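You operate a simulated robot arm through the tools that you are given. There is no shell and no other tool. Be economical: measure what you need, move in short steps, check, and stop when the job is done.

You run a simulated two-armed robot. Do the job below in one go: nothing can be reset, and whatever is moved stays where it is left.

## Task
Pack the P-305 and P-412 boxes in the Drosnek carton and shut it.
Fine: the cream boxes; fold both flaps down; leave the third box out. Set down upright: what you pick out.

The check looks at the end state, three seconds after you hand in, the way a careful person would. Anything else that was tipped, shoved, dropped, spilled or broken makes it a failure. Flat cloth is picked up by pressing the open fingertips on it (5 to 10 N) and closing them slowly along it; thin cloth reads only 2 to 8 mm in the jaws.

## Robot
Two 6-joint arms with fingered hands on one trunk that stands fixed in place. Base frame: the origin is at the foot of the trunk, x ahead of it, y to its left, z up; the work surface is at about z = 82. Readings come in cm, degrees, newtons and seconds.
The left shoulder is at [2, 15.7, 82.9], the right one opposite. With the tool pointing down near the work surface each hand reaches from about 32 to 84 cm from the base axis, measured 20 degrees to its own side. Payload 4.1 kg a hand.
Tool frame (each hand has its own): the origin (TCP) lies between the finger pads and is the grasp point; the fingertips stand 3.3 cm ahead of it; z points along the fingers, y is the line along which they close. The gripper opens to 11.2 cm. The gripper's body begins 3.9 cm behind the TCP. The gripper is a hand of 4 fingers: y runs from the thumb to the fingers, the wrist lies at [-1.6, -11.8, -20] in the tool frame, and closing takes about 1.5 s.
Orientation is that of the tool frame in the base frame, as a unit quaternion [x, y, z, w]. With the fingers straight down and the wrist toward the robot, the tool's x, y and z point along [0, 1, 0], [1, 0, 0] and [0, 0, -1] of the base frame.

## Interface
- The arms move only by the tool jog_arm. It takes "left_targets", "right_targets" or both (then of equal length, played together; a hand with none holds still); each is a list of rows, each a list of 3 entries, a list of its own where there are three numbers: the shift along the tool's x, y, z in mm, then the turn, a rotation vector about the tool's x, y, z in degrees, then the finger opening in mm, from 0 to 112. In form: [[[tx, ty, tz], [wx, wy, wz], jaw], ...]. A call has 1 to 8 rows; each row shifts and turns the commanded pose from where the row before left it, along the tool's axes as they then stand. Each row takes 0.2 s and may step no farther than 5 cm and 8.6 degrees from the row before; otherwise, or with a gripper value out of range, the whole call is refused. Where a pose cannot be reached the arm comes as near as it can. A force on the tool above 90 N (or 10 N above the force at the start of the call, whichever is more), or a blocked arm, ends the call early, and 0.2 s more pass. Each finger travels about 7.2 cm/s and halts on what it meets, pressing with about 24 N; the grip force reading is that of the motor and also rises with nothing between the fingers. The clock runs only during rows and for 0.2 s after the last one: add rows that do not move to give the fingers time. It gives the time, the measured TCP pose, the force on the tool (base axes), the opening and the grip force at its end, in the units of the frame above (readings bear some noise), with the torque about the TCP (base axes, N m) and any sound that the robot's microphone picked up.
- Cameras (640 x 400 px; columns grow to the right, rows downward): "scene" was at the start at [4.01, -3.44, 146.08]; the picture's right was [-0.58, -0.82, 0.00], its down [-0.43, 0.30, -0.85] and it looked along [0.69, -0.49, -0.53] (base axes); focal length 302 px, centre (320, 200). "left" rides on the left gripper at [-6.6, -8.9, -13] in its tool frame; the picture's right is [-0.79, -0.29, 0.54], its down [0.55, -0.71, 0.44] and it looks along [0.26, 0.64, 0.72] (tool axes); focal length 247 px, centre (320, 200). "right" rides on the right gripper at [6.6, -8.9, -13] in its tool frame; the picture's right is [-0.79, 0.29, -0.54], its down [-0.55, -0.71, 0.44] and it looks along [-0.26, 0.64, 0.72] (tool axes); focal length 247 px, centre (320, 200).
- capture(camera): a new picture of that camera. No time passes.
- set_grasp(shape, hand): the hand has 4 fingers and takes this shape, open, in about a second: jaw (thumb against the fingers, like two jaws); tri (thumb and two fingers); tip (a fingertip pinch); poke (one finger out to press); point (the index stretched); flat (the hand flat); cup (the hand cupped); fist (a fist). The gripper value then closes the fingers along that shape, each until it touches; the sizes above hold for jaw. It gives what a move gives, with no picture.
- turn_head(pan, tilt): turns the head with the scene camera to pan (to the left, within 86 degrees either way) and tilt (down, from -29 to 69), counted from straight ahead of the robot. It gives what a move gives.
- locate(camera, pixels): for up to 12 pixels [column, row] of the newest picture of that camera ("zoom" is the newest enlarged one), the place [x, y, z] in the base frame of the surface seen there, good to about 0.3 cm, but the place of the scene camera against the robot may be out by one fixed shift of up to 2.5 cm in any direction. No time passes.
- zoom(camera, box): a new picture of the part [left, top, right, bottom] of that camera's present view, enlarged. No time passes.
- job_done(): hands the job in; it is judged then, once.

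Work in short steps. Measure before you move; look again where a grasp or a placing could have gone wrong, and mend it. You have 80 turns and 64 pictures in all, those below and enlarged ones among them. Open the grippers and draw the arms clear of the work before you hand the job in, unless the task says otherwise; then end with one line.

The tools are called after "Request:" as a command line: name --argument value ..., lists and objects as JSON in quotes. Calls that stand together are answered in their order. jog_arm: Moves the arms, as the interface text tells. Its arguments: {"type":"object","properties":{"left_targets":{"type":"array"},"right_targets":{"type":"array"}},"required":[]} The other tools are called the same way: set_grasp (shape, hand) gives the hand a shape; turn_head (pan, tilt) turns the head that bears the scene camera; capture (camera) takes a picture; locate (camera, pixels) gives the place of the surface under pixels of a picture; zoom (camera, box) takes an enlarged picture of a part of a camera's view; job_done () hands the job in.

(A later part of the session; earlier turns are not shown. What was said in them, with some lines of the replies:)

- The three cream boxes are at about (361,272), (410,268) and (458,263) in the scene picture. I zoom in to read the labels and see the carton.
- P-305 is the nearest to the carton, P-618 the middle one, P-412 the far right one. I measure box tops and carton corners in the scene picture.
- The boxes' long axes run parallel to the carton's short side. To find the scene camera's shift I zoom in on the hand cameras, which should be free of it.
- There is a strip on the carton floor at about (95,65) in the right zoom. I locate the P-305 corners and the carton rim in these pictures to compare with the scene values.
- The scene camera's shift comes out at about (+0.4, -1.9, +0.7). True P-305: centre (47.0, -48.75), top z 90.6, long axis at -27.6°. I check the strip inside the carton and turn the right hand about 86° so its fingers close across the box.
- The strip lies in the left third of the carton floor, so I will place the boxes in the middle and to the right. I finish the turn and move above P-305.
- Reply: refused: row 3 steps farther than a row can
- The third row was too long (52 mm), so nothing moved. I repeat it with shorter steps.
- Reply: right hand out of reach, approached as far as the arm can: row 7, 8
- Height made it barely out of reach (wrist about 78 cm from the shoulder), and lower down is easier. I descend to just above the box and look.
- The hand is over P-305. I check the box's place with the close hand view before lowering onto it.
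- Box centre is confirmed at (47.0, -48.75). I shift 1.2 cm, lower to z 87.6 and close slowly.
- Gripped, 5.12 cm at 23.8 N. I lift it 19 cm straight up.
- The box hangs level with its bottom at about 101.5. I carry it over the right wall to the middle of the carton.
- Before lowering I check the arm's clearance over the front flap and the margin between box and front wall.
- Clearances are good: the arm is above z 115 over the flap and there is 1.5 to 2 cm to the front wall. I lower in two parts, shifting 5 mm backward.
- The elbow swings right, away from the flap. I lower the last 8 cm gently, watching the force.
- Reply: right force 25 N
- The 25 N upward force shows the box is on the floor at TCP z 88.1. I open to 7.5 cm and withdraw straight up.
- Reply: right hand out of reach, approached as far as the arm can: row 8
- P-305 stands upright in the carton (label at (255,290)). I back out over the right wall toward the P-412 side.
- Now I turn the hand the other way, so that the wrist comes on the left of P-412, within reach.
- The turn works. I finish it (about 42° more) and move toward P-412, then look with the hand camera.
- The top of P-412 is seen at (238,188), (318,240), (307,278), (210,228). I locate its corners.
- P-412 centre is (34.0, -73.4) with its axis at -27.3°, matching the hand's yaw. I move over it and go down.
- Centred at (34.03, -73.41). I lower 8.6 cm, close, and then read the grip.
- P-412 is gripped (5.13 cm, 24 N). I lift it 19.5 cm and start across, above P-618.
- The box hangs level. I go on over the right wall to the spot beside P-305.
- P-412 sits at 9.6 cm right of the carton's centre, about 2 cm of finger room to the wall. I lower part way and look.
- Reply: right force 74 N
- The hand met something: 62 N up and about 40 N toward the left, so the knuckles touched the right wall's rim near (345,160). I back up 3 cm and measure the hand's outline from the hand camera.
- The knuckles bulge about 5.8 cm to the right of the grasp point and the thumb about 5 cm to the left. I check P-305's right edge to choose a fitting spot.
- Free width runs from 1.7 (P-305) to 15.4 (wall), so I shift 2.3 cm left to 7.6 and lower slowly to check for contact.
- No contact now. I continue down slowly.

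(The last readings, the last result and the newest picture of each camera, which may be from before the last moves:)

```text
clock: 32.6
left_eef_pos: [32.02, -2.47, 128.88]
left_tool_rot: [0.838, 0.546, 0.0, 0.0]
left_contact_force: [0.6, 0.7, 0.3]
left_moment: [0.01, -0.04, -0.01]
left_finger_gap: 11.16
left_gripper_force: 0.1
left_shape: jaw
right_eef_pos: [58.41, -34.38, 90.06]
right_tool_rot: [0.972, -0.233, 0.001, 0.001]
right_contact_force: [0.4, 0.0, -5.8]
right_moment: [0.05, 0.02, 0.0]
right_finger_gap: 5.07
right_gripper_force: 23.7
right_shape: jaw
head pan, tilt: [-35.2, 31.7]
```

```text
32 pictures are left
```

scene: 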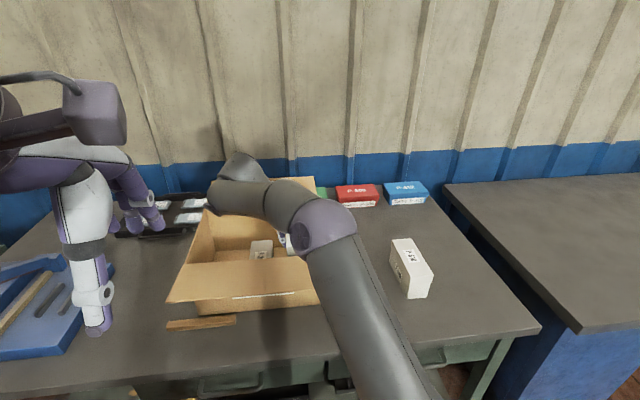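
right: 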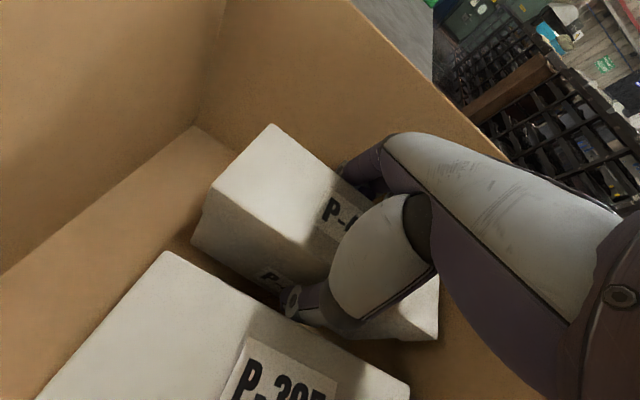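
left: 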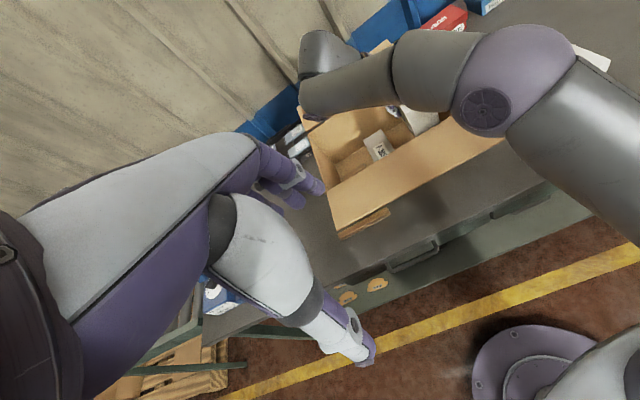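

Still free at z 90.1. I lower the last 2 cm in small steps.

Request:
jog_arm --right_targets '[[[0, 0, 8], [0, 0, 0], 35], [[0, 0, 6], [0, 0, 0], 35], [[0, 0, 4], [0, 0, 0], 35], [[0, 0, 2], [0, 0, 0], 35], [[0, 0, 0], [0, 0, 0], 35]]'

Request:
capture --camera "right"

```text
clock: 33.8
left_eef_pos: [32.0, -2.53, 128.86]
left_tool_rot: [0.838, 0.546, 0.0, -0.001]
left_contact_force: [-0.6, 1.0, 0.7]
left_moment: [0.0, 0.02, 0.02]
left_finger_gap: 11.17
left_gripper_force: 0.0
left_shape: jaw
right_eef_pos: [58.46, -34.35, 88.1]
right_tool_rot: [0.972, -0.234, 0.001, 0.0]
right_contact_force: [0.5, -1.3, 0.7]
right_moment: [0.11, -0.05, 0.03]
right_finger_gap: 5.1
right_gripper_force: 24.4
right_shape: jaw
head pan, tilt: [-35.2, 31.7]
```

```text
31 pictures are left
```

right: 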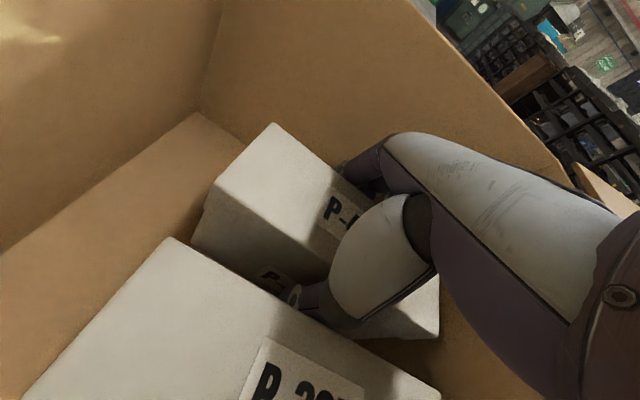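

Its weight is off the hand at z 88.1, so it stands on the floor. I open a little (6.4 cm) and rise straight up.

Request:
jog_arm --right_targets '[[[0, 0, 0], [0, 0, 0], 58], [[0, 0, 0], [0, 0, 0], 64], [[0, 0, -10], [0, 0, 0], 64], [[0, 0, -30], [0, 0, 0], 64], [[0, 0, -40], [0, 0, 0], 64], [[0, 0, -40], [0, 0, 0], 64], [[0, 0, -40], [0, 0, 0], 64], [[0, 0, -30], [0, 0, 0], 64]]'

Request:
capture --camera "right"

Request:
capture --camera "scene"

```text
clock: 35.6
left_eef_pos: [32.06, -2.48, 128.8]
left_tool_rot: [0.838, 0.546, 0.0, 0.0]
left_contact_force: [0.0, 0.0, 0.1]
left_moment: [-0.01, 0.03, -0.03]
left_finger_gap: 11.18
left_gripper_force: 0.1
left_shape: jaw
right_eef_pos: [58.17, -34.55, 106.82]
right_tool_rot: [0.973, -0.232, 0.001, 0.0]
right_contact_force: [0.0, 0.6, 0.3]
right_moment: [-0.01, 0.02, 0.01]
right_finger_gap: 6.38
right_gripper_force: 0.0
right_shape: jaw
right hand out of reach, approached as far as the arm can: row 8
head pan, tilt: [-35.2, 31.7]
```

```text
30 pictures are left
```

right: 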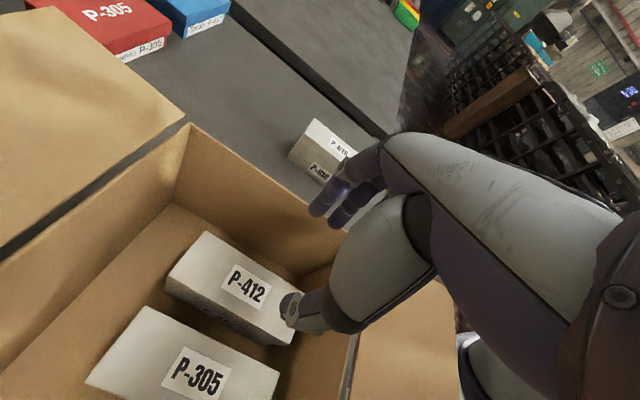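

```text
29 pictures are left
```

scene: 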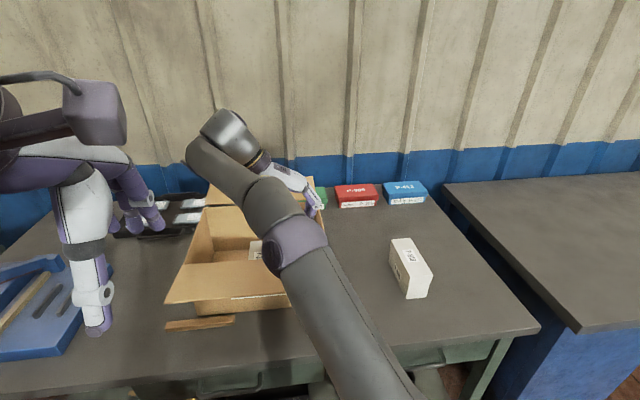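

Both boxes stand upright side by side in the carton. Next the flaps: I withdraw the right hand rightward, close the fingers, and turn it so that the fingers can slide under the back flap from its right end.

Request:
jog_arm --right_targets '[[[0, 45, 0], [0, 0, 0], 64], [[0, 45, 0], [0, 0, 0], 64], [[0, 45, 0], [0, 0, 0], 50], [[0, 45, 0], [0, 0, 0], 30], [[0, 45, 0], [0, 0, 0], 0], [[0, 0, 0], [0, 0, -8.6], 0], [[0, 0, 0], [0, 0, -8.6], 0], [[0, 0, 0], [0, 0, -8.6], 0]]'

Request:
jog_arm --right_targets '[[[0, 0, 0], [0, 0, -8.6], 0], [[0, 0, 0], [0, 0, -8.6], 0], [[0, 0, 0], [0, 0, -8.6], 0], [[0, 0, 0], [0, 0, -8.6], 0], [[0, 0, 0], [0, 0, -8.6], 0], [[0, 0, 0], [0, 0, -8.6], 0], [[0, 0, 0], [0, 0, -8.6], 0], [[0, 0, 0], [0, 0, -2], 0]]'

Request:
capture --camera "scene"

```text
clock: 37.4
left_eef_pos: [31.98, -2.5, 128.86]
left_tool_rot: [0.838, 0.546, -0.001, -0.001]
left_contact_force: [0.7, -0.3, 0.4]
left_moment: [0.0, 0.0, -0.02]
left_finger_gap: 11.2
left_gripper_force: 0.1
left_shape: jaw
right_eef_pos: [48.08, -54.44, 106.78]
right_tool_rot: [1.0, -0.009, -0.001, 0.0]
right_contact_force: [0.5, 0.0, 0.1]
right_moment: [0.0, 0.02, 0.01]
right_finger_gap: 0.0
right_gripper_force: 24.2
right_shape: jaw
head pan, tilt: [-35.2, 31.7]
```

```text
clock: 39.2
left_eef_pos: [31.91, -2.48, 128.86]
left_tool_rot: [0.838, 0.545, 0.0, 0.0]
left_contact_force: [0.2, 0.3, 0.5]
left_moment: [0.01, 0.02, 0.02]
left_finger_gap: 11.14
left_gripper_force: 0.0
left_shape: jaw
right_eef_pos: [48.0, -54.34, 106.93]
right_tool_rot: [0.861, 0.508, 0.0, 0.0]
right_contact_force: [-0.1, -0.7, -0.6]
right_moment: [0.03, 0.04, 0.01]
right_finger_gap: 0.01
right_gripper_force: 24.1
right_shape: jaw
head pan, tilt: [-35.2, 31.7]
```

```text
28 pictures are left
```

scene: 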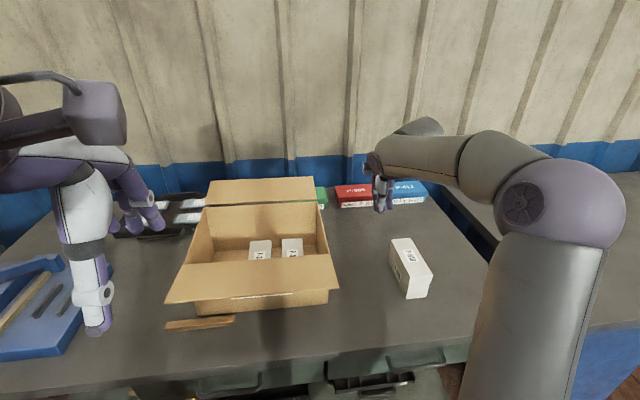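

Both boxes stand well in the carton. The hand's y axis is now along -28.9°. I tilt it about that axis so the fingers point leftward along the carton.

Request:
jog_arm --right_targets '[[[0, 0, 0], [0, 8.6, 0], 0], [[0, 0, 0], [0, 8.6, 0], 0], [[0, 0, 0], [0, 8.6, 0], 0], [[0, 0, 0], [0, 8.6, 0], 0], [[0, 0, 0], [0, 8.6, 0], 0], [[0, 0, 0], [0, 8.6, 0], 0], [[0, 0, 0], [0, 8.6, 0], 0], [[0, 0, 0], [0, 8.6, 0], 0]]'

Request:
capture --camera "scene"

```text
clock: 41.0
left_eef_pos: [32.09, -2.43, 128.95]
left_tool_rot: [0.838, 0.546, 0.0, 0.0]
left_contact_force: [-0.1, 0.3, -0.2]
left_moment: [-0.05, 0.05, -0.01]
left_finger_gap: 11.17
left_gripper_force: 0.1
left_shape: jaw
right_eef_pos: [47.9, -54.36, 106.89]
right_tool_rot: [0.711, 0.419, 0.487, -0.286]
right_contact_force: [-0.4, 0.2, 0.6]
right_moment: [-0.04, 0.0, -0.03]
right_finger_gap: 0.0
right_gripper_force: 24.0
right_shape: jaw
head pan, tilt: [-35.2, 31.7]
```

```text
27 pictures are left
```

scene: 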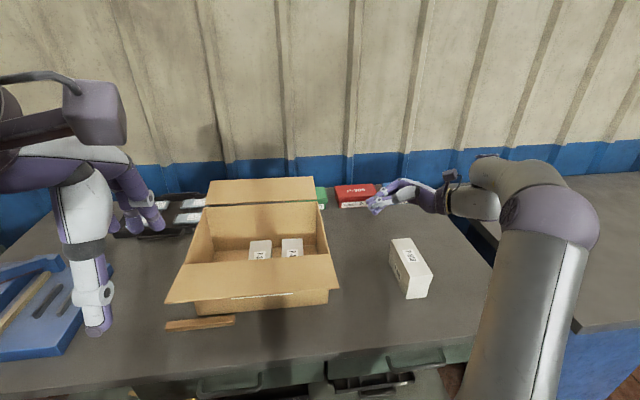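

The tilt works. Before moving in I measure the green and red boxes behind and the back flap's right edge.

Request:
locate --camera "scene" --pixels '[[318, 192], [325, 190], [327, 205], [340, 188], [373, 186], [341, 200], [378, 203], [313, 178], [316, 200], [260, 190], [400, 190], [380, 205]]'

Request:
jog_arm --right_targets '[[[0, 0, 0], [0, 8.6, 0], 0], [[0, 0, 0], [0, 8.6, 0], 0], [[0, 0, 0], [0, 0, 0], 0]]'

```text
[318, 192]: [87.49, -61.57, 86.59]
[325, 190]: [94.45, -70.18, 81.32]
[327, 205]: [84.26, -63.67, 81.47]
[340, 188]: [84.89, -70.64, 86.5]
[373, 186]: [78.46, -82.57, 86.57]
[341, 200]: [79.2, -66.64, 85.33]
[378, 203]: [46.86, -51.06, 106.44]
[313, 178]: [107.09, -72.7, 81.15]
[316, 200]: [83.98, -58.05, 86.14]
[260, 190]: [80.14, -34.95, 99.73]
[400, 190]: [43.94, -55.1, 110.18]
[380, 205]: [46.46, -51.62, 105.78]
```

```text
clock: 41.8
left_eef_pos: [32.05, -2.47, 128.77]
left_tool_rot: [0.838, 0.546, -0.001, 0.001]
left_contact_force: [-0.8, -0.4, -0.3]
left_moment: [-0.01, 0.0, -0.01]
left_finger_gap: 11.17
left_gripper_force: 0.0
left_shape: jaw
right_eef_pos: [47.95, -54.17, 106.76]
right_tool_rot: [0.63, 0.371, 0.588, -0.347]
right_contact_force: [0.3, 0.0, 0.7]
right_moment: [0.0, 0.01, -0.01]
right_finger_gap: 0.02
right_gripper_force: 23.7
right_shape: jaw
head pan, tilt: [-35.2, 31.7]
```

The boxes behind are only z 87 and far off. I move the hand to a spot right of the back flap, below its level.

Request:
jog_arm --right_targets '[[[0, 38.6, 13.4], [0, 0, 0], 0], [[-18, 38.6, 13.4], [0, 0, 0], 0], [[-25, 38.6, 13.4], [0, 0, 0], 0], [[-25, 38.6, 13.4], [0, 0, 0], 0], [[-25, 38.6, 13.4], [0, 0, 0], 0], [[0, 0, 0], [0, 0, 0], 0]]'

Request:
capture --camera "right"

Request:
capture --camera "scene"

```text
clock: 43.2
left_eef_pos: [31.88, -2.33, 128.93]
left_tool_rot: [0.838, 0.546, -0.001, 0.0]
left_contact_force: [0.7, 0.7, -0.2]
left_moment: [0.01, 0.01, -0.04]
left_finger_gap: 11.18
left_gripper_force: 0.0
left_shape: jaw
right_eef_pos: [66.88, -57.22, 97.24]
right_tool_rot: [0.631, 0.37, 0.587, -0.346]
right_contact_force: [0.1, -0.4, -0.3]
right_moment: [0.02, 0.02, -0.05]
right_finger_gap: 0.0
right_gripper_force: 24.1
right_shape: jaw
right hand out of reach, approached as far as the arm can: row 5
head pan, tilt: [-35.2, 31.7]
```

```text
26 pictures are left
```

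right: 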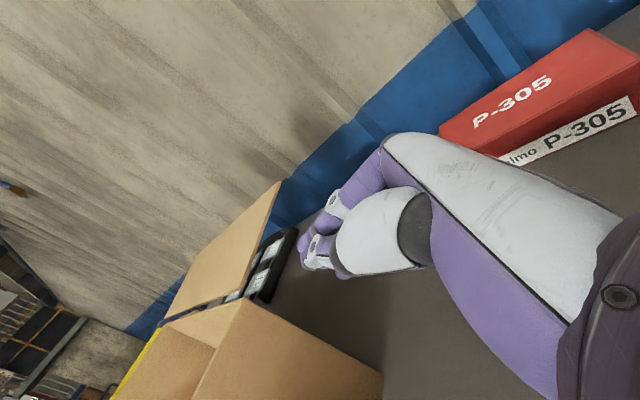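

```text
25 pictures are left
```

scene: 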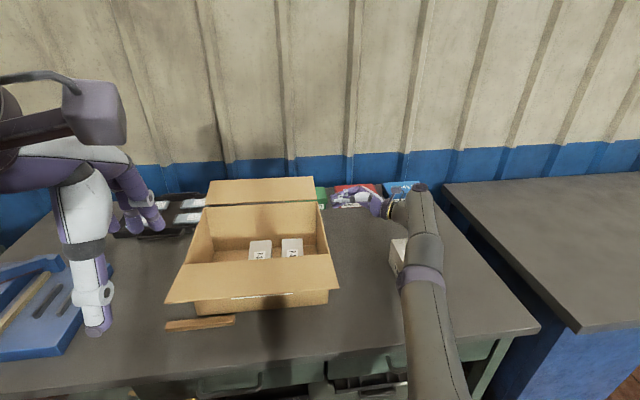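

The fingers are now to the right of the flap, slightly below it. I slide 9 cm leftward beneath the flap.

Request:
jog_arm --right_targets '[[[1, 0, 25], [0, 0, 0], 0], [[2, 0, 25], [0, 0, 0], 0], [[2, 0, 25], [0, 0, 0], 0], [[2, 0, 20], [0, 0, 0], 0], [[0, 0, 0], [0, 0, 0], 0]]'

Request:
capture --camera "right"

Request:
zoom --camera "scene" --box '[180, 130, 460, 310]'

```text
clock: 44.4
left_eef_pos: [31.86, -2.51, 128.9]
left_tool_rot: [0.838, 0.546, 0.0, 0.0]
left_contact_force: [0.1, -0.3, -0.2]
left_moment: [0.01, 0.01, 0.02]
left_finger_gap: 11.16
left_gripper_force: 0.0
left_shape: jaw
right_eef_pos: [71.6, -48.81, 96.97]
right_tool_rot: [0.63, 0.371, 0.588, -0.346]
right_contact_force: [0.3, 0.8, -0.6]
right_moment: [0.02, 0.0, 0.0]
right_finger_gap: 0.01
right_gripper_force: 24.0
right_shape: jaw
head pan, tilt: [-35.2, 31.7]
```

```text
24 pictures are left
```

right: 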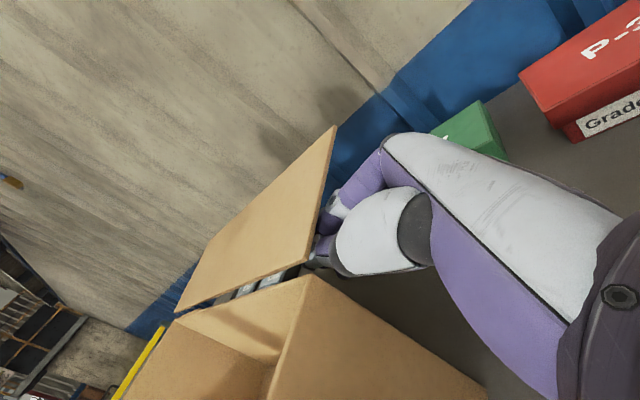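

```text
2.22 times, centred on (320, 220) of scene
```

zoom: 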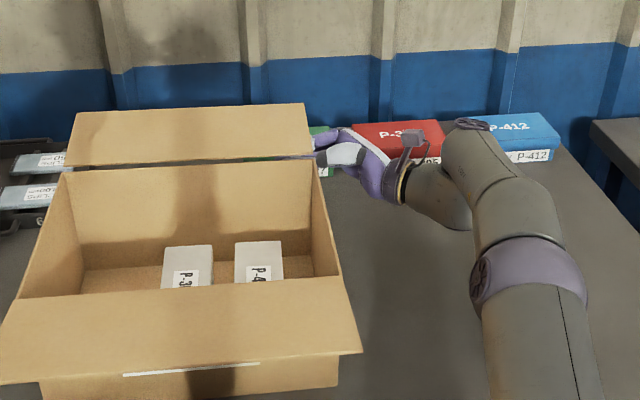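

The fingers are under the flap's right end. I lift in an arc about the hinge, first up, then forward.

Request:
jog_arm --right_targets '[[[20, 0, 0], [0, 0, 0], 0], [[20, 0, 0], [0, 0, 0], 0], [[20, -3, 0], [0, 0, 0], 0], [[15, -10, 0], [0, 0, 0], 0], [[0, 0, 0], [0, 0, 0], 0]]'

Request:
zoom --camera "scene" --box '[180, 130, 460, 310]'

```text
clock: 45.6
left_eef_pos: [32.03, -2.46, 128.84]
left_tool_rot: [0.838, 0.546, 0.0, 0.001]
left_contact_force: [0.2, -0.5, -1.4]
left_moment: [0.01, 0.0, -0.04]
left_finger_gap: 11.17
left_gripper_force: 0.0
left_shape: jaw
right_eef_pos: [70.54, -47.96, 104.84]
right_tool_rot: [0.63, 0.371, 0.588, -0.347]
right_contact_force: [-0.2, 0.2, -0.1]
right_moment: [-0.02, -0.01, 0.01]
right_finger_gap: 0.02
right_gripper_force: 23.7
right_shape: jaw
head pan, tilt: [-35.2, 31.7]
```

```text
2.22 times, centred on (320, 220) of scene
```

zoom: 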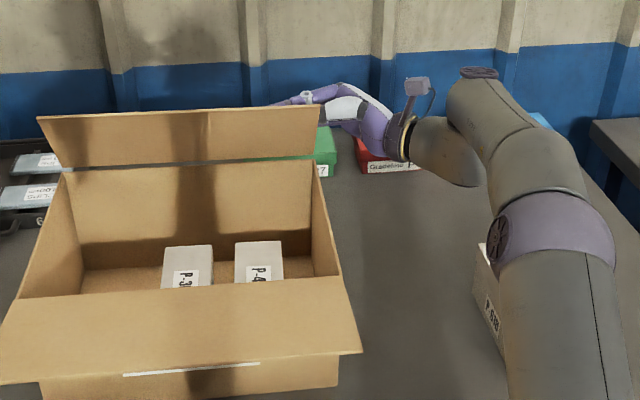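

The flap is up at about 60°. I push it over toward the front and down.

Request:
jog_arm --right_targets '[[[6, -20, 0], [0, 0, 0], 0], [[0, -25, 0], [0, 0, 0], 0], [[-4, -25, 0], [0, 0, 0], 0], [[-14, -20, 0], [0, 0, 0], 0], [[0, 0, 0], [0, 0, 0], 0]]'

Request:
zoom --camera "scene" --box '[180, 130, 460, 310]'

```text
clock: 46.8
left_eef_pos: [32.02, -2.47, 128.83]
left_tool_rot: [0.838, 0.546, 0.0, 0.0]
left_contact_force: [0.3, -0.5, -0.4]
left_moment: [-0.01, 0.0, 0.03]
left_finger_gap: 11.16
left_gripper_force: 0.1
left_shape: jaw
right_eef_pos: [62.82, -43.58, 103.14]
right_tool_rot: [0.63, 0.372, 0.587, -0.345]
right_contact_force: [0.3, -0.6, 2.8]
right_moment: [-0.11, -0.04, -0.01]
right_finger_gap: 0.03
right_gripper_force: 23.6
right_shape: jaw
head pan, tilt: [-35.2, 31.7]
```

```text
2.22 times, centred on (320, 220) of scene
```

zoom: 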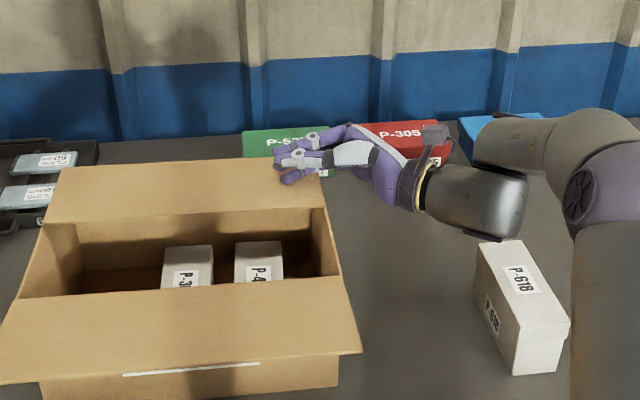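

The back flap has come over and lies nearly down. I press it gently down toward the rim.

Request:
jog_arm --right_targets '[[[-10, -5, 0], [0, 0, 0], 0], [[-8, 0, 0], [0, 0, 0], 0], [[-6, 0, 0], [0, 0, 0], 0], [[0, 0, 0], [0, 0, 0], 0]]'

Request:
zoom --camera "scene" --box '[180, 130, 460, 310]'

```text
clock: 47.8
left_eef_pos: [31.81, -2.39, 128.94]
left_tool_rot: [0.837, 0.547, 0.001, 0.001]
left_contact_force: [-0.2, -0.7, 0.8]
left_moment: [-0.01, -0.03, 0.02]
left_finger_gap: 11.19
left_gripper_force: 0.1
left_shape: jaw
right_eef_pos: [62.36, -43.43, 102.83]
right_tool_rot: [0.62, 0.377, 0.598, -0.34]
right_contact_force: [12.1, 7.9, 72.3]
right_moment: [-1.62, -1.71, 0.45]
right_finger_gap: 0.02
right_gripper_force: 24.5
right_shape: jaw
head pan, tilt: [-35.2, 31.7]
```

```text
2.22 times, centred on (320, 220) of scene
```

zoom: 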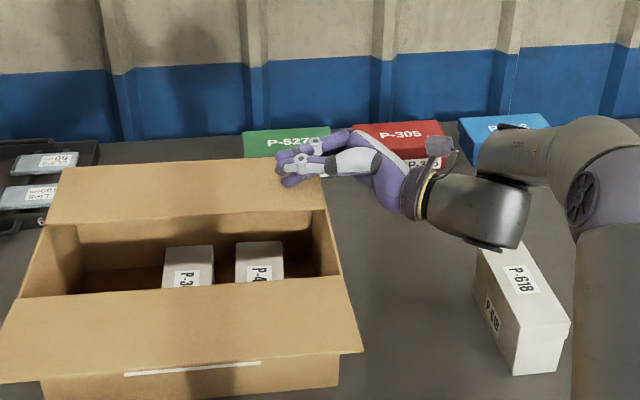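

72 N already: the flap lies on the rim under the fingers. I lift off at once and check whether it stays.

Request:
jog_arm --right_targets '[[[25, 0, 0], [0, 0, 0], 0], [[30, 0, 0], [0, 0, 0], 0], [[20, 0, 0], [0, 0, 0], 0], [[0, 0, -40], [0, 0, 0], 0], [[0, 0, -40], [0, 0, 0], 0], [[0, -30, -30], [0, 0, 0], 0], [[0, -40, -20], [0, 0, 0], 0]]'

Request:
zoom --camera "scene" --box '[150, 150, 350, 330]'

Request:
locate --camera "zoom" --pixels '[[220, 95], [300, 100], [240, 150], [320, 150], [400, 145], [460, 140], [300, 160], [200, 155], [380, 100], [470, 150], [150, 300], [500, 270]]'

```text
clock: 49.4
left_eef_pos: [31.91, -2.44, 128.97]
left_tool_rot: [0.838, 0.546, 0.0, 0.0]
left_contact_force: [0.2, 0.6, -1.0]
left_moment: [0.01, 0.02, -0.01]
left_finger_gap: 11.14
left_gripper_force: 0.0
left_shape: jaw
right_eef_pos: [50.29, -51.2, 109.39]
right_tool_rot: [0.631, 0.372, 0.587, -0.346]
right_contact_force: [0.4, 1.0, -0.6]
right_moment: [0.02, -0.02, 0.04]
right_finger_gap: 0.0
right_gripper_force: 23.7
right_shape: jaw
head pan, tilt: [-35.2, 31.7]
```

```text
2.22 times, centred on (250, 240) of scene
```

zoom: 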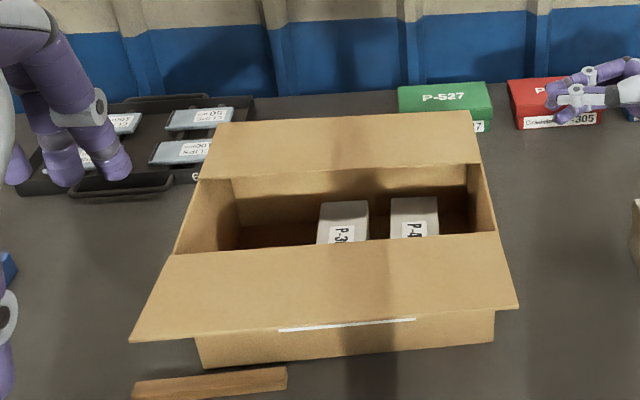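

```text
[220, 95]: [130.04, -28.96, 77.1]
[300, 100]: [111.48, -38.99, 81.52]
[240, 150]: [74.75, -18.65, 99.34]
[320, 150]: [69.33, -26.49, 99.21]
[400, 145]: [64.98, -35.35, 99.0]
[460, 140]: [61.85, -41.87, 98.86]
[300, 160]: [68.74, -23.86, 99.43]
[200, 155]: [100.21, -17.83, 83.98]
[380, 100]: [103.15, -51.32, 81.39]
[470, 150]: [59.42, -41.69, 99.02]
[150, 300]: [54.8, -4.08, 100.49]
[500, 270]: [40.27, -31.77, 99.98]
```

The back flap lies flat at z about 99.7 and stays. Now the front flap the same way: I move the hand to the right of it and below its level.

Request:
jog_arm --right_targets '[[[0, -40, 0], [0, 0, 0], 0], [[0, -40, 0], [0, 0, 0], 0], [[0, -40, 0], [0, 0, 0], 0], [[0, -40, 0], [0, 0, 0], 0], [[-44, 0, 8], [0, 0, 0], 0], [[-44, 0, 8], [0, 0, 0], 0], [[-44, 0, 8], [0, 0, 0], 0], [[0, 0, 0], [0, 0, 0], 0]]'

Request:
capture --camera "right"

Request:
capture --camera "scene"

```text
clock: 51.2
left_eef_pos: [31.96, -2.43, 128.86]
left_tool_rot: [0.838, 0.546, 0.0, 0.0]
left_contact_force: [0.0, 1.2, 0.3]
left_moment: [0.0, 0.0, 0.02]
left_finger_gap: 11.18
left_gripper_force: 0.0
left_shape: jaw
right_eef_pos: [36.92, -41.87, 96.08]
right_tool_rot: [0.63, 0.371, 0.588, -0.347]
right_contact_force: [-1.1, 0.1, 0.6]
right_moment: [-0.01, -0.04, -0.04]
right_finger_gap: 0.0
right_gripper_force: 24.0
right_shape: jaw
head pan, tilt: [-35.2, 31.7]
```

```text
18 pictures are left
```

right: 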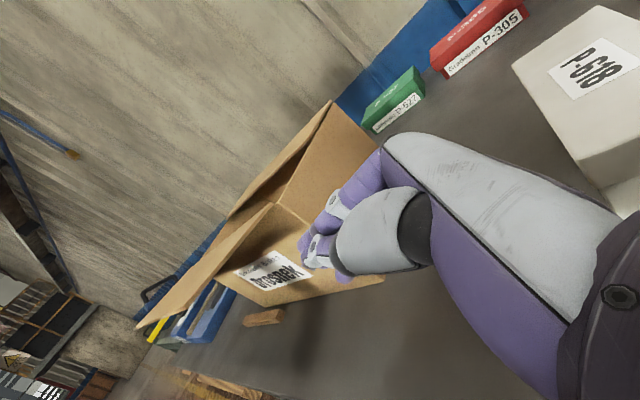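

```text
17 pictures are left
```

scene: 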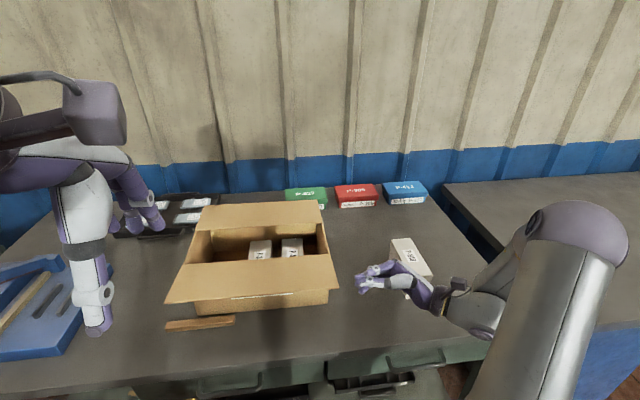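

The Drosnek label is confirmed on the front. The fingers are right of the front flap; I lower 1 cm and slide 10 cm leftward under it.

Request:
jog_arm --right_targets '[[[-10, 0, 0], [0, 0, 0], 0], [[1, 0, 25], [0, 0, 0], 0], [[2, 0, 25], [0, 0, 0], 0], [[2, 0, 25], [0, 0, 0], 0], [[2, 0, 25], [0, 0, 0], 0], [[0, 0, 0], [0, 0, 0], 0]]'

Request:
capture --camera "right"

```text
clock: 52.6
left_eef_pos: [32.0, -2.46, 128.91]
left_tool_rot: [0.838, 0.546, 0.0, 0.0]
left_contact_force: [0.0, 0.5, 0.3]
left_moment: [0.0, 0.01, -0.03]
left_finger_gap: 11.22
left_gripper_force: 0.0
left_shape: jaw
right_eef_pos: [41.63, -33.45, 94.94]
right_tool_rot: [0.631, 0.372, 0.587, -0.346]
right_contact_force: [-0.5, 0.5, 0.3]
right_moment: [0.0, -0.03, 0.0]
right_finger_gap: 0.02
right_gripper_force: 23.6
right_shape: jaw
head pan, tilt: [-35.2, 31.7]
```

```text
16 pictures are left
```

right: 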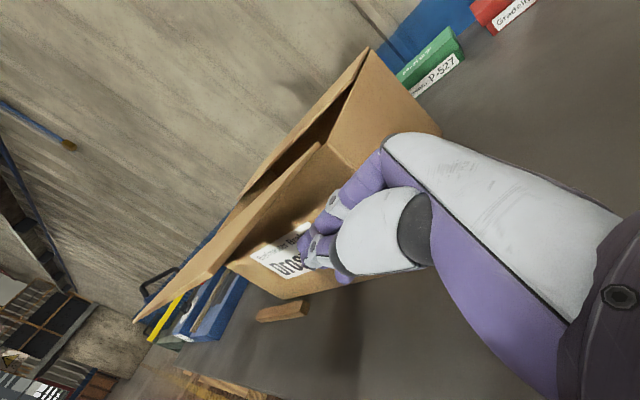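

The fingers are beneath the flap near the Drosnek label. I lift in an arc about the front hinge.

Request:
jog_arm --right_targets '[[[20, 0, 0], [0, 0, 0], 0], [[20, 0, 0], [0, 0, 0], 0], [[20, 0, 0], [0, 0, 0], 0], [[20, 0, 0], [0, 0, 0], 0], [[20, 10, 0], [0, 0, 0], 0], [[10, 15, 0], [0, 0, 0], 0], [[0, 0, 0], [0, 0, 0], 0]]'

Request:
zoom --camera "scene" --box '[150, 150, 430, 330]'

```text
clock: 54.2
left_eef_pos: [32.04, -2.54, 128.85]
left_tool_rot: [0.838, 0.546, 0.0, 0.0]
left_contact_force: [0.0, 0.5, -0.1]
left_moment: [0.02, -0.03, 0.02]
left_finger_gap: 11.16
left_gripper_force: 0.1
left_shape: jaw
right_eef_pos: [44.01, -33.95, 106.03]
right_tool_rot: [0.63, 0.371, 0.588, -0.346]
right_contact_force: [-0.3, 0.2, 0.8]
right_moment: [-0.02, -0.01, -0.01]
right_finger_gap: 0.01
right_gripper_force: 23.9
right_shape: jaw
head pan, tilt: [-35.2, 31.7]
```

```text
2.22 times, centred on (290, 240) of scene
```

zoom: 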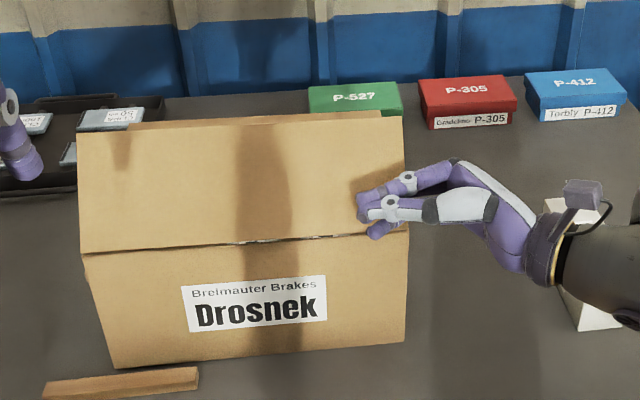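

The front flap stands nearly vertical. I push it over backward and let it come down.

Request:
jog_arm --right_targets '[[[0, 22, 0], [0, 0, 0], 0], [[0, 22, 0], [0, 0, 0], 0], [[-4, 22, 0], [0, 0, 0], 0], [[-14, 16, 0], [0, 0, 0], 0], [[0, 0, 0], [0, 0, 0], 0]]'

Request:
zoom --camera "scene" --box '[150, 150, 430, 330]'

```text
clock: 55.4
left_eef_pos: [31.91, -2.51, 128.9]
left_tool_rot: [0.838, 0.546, -0.001, 0.0]
left_contact_force: [1.1, 0.6, -0.5]
left_moment: [-0.01, -0.02, -0.01]
left_finger_gap: 11.15
left_gripper_force: 0.0
left_shape: jaw
right_eef_pos: [51.21, -38.18, 104.18]
right_tool_rot: [0.63, 0.371, 0.588, -0.346]
right_contact_force: [0.2, -0.9, -0.4]
right_moment: [-0.03, -0.01, -0.03]
right_finger_gap: 0.0
right_gripper_force: 24.0
right_shape: jaw
head pan, tilt: [-35.2, 31.7]
```

```text
2.22 times, centred on (290, 240) of scene
```

zoom: 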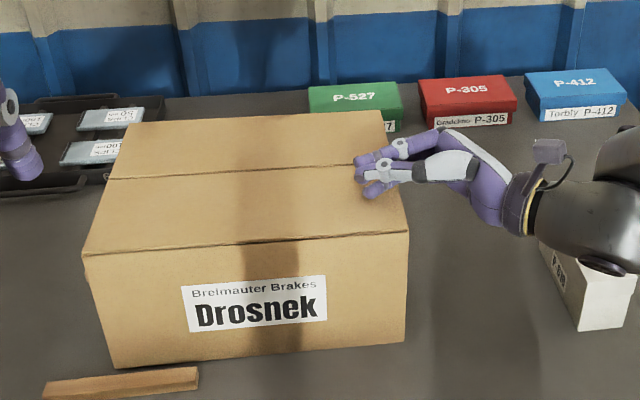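

Both flaps look shut with no force on the hand. I lift off and draw the hand away to the right, avoiding P-618, and check flatness.

Request:
jog_arm --right_targets '[[[40, 0, 0], [0, 0, 0], 0], [[40, 0, -10], [0, 0, 0], 0], [[20, 0, -40], [0, 0, 0], 0], [[20, 0, -40], [0, 0, 0], 30], [[20, -20, -30], [0, 0, 0], 70], [[0, -40, -20], [0, 0, 0], 112], [[0, -45, 0], [0, 0, 0], 112], [[0, -40, 0], [0, 0, 0], 112]]'

Request:
capture --camera "scene"

Request:
locate --camera "scene" --pixels '[[210, 215], [260, 210], [310, 205], [200, 228], [260, 223], [320, 217], [195, 240], [260, 235], [325, 230], [190, 258], [260, 252], [325, 248]]'

```text
clock: 57.2
left_eef_pos: [31.96, -2.6, 128.91]
left_tool_rot: [0.838, 0.546, 0.0, 0.0]
left_contact_force: [0.5, 0.1, -0.2]
left_moment: [0.04, 0.01, -0.02]
left_finger_gap: 11.15
left_gripper_force: 0.1
left_shape: jaw
right_eef_pos: [32.32, -42.46, 119.29]
right_tool_rot: [0.63, 0.372, 0.587, -0.347]
right_contact_force: [-0.7, -0.6, -0.3]
right_moment: [0.03, -0.03, 0.04]
right_finger_gap: 11.15
right_gripper_force: 0.0
right_shape: jaw
head pan, tilt: [-35.2, 31.7]
```

```text
13 pictures are left
```

scene: 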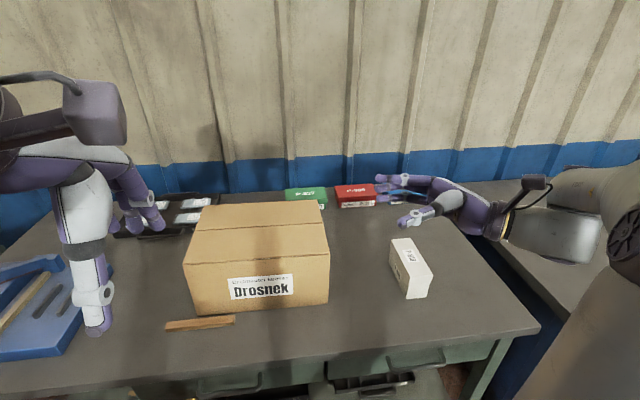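

```text
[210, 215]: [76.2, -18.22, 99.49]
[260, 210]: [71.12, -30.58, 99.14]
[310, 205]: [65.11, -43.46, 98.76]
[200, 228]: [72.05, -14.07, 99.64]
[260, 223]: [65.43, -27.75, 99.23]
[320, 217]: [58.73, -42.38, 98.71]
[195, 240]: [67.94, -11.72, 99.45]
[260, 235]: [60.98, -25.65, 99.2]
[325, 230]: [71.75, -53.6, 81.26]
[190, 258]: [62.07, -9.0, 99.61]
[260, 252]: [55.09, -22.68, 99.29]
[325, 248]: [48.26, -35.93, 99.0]
```

Both flaps lie flat at one level (z about 99 to 99.6 across the lid), P-618 stands untouched and the hands are open and clear. I hand in.

Request:
job_done

```text
The job is handed in.
```

P-305 and P-412 (the cream boxes) are standing upright in the Drosnek carton. Both flaps are folded down flat, and P-618 is left out where it stood. While I was lowering P-412, the hand knocked the carton's right rim once; I backed off, and the rim measured in the same place afterwards.
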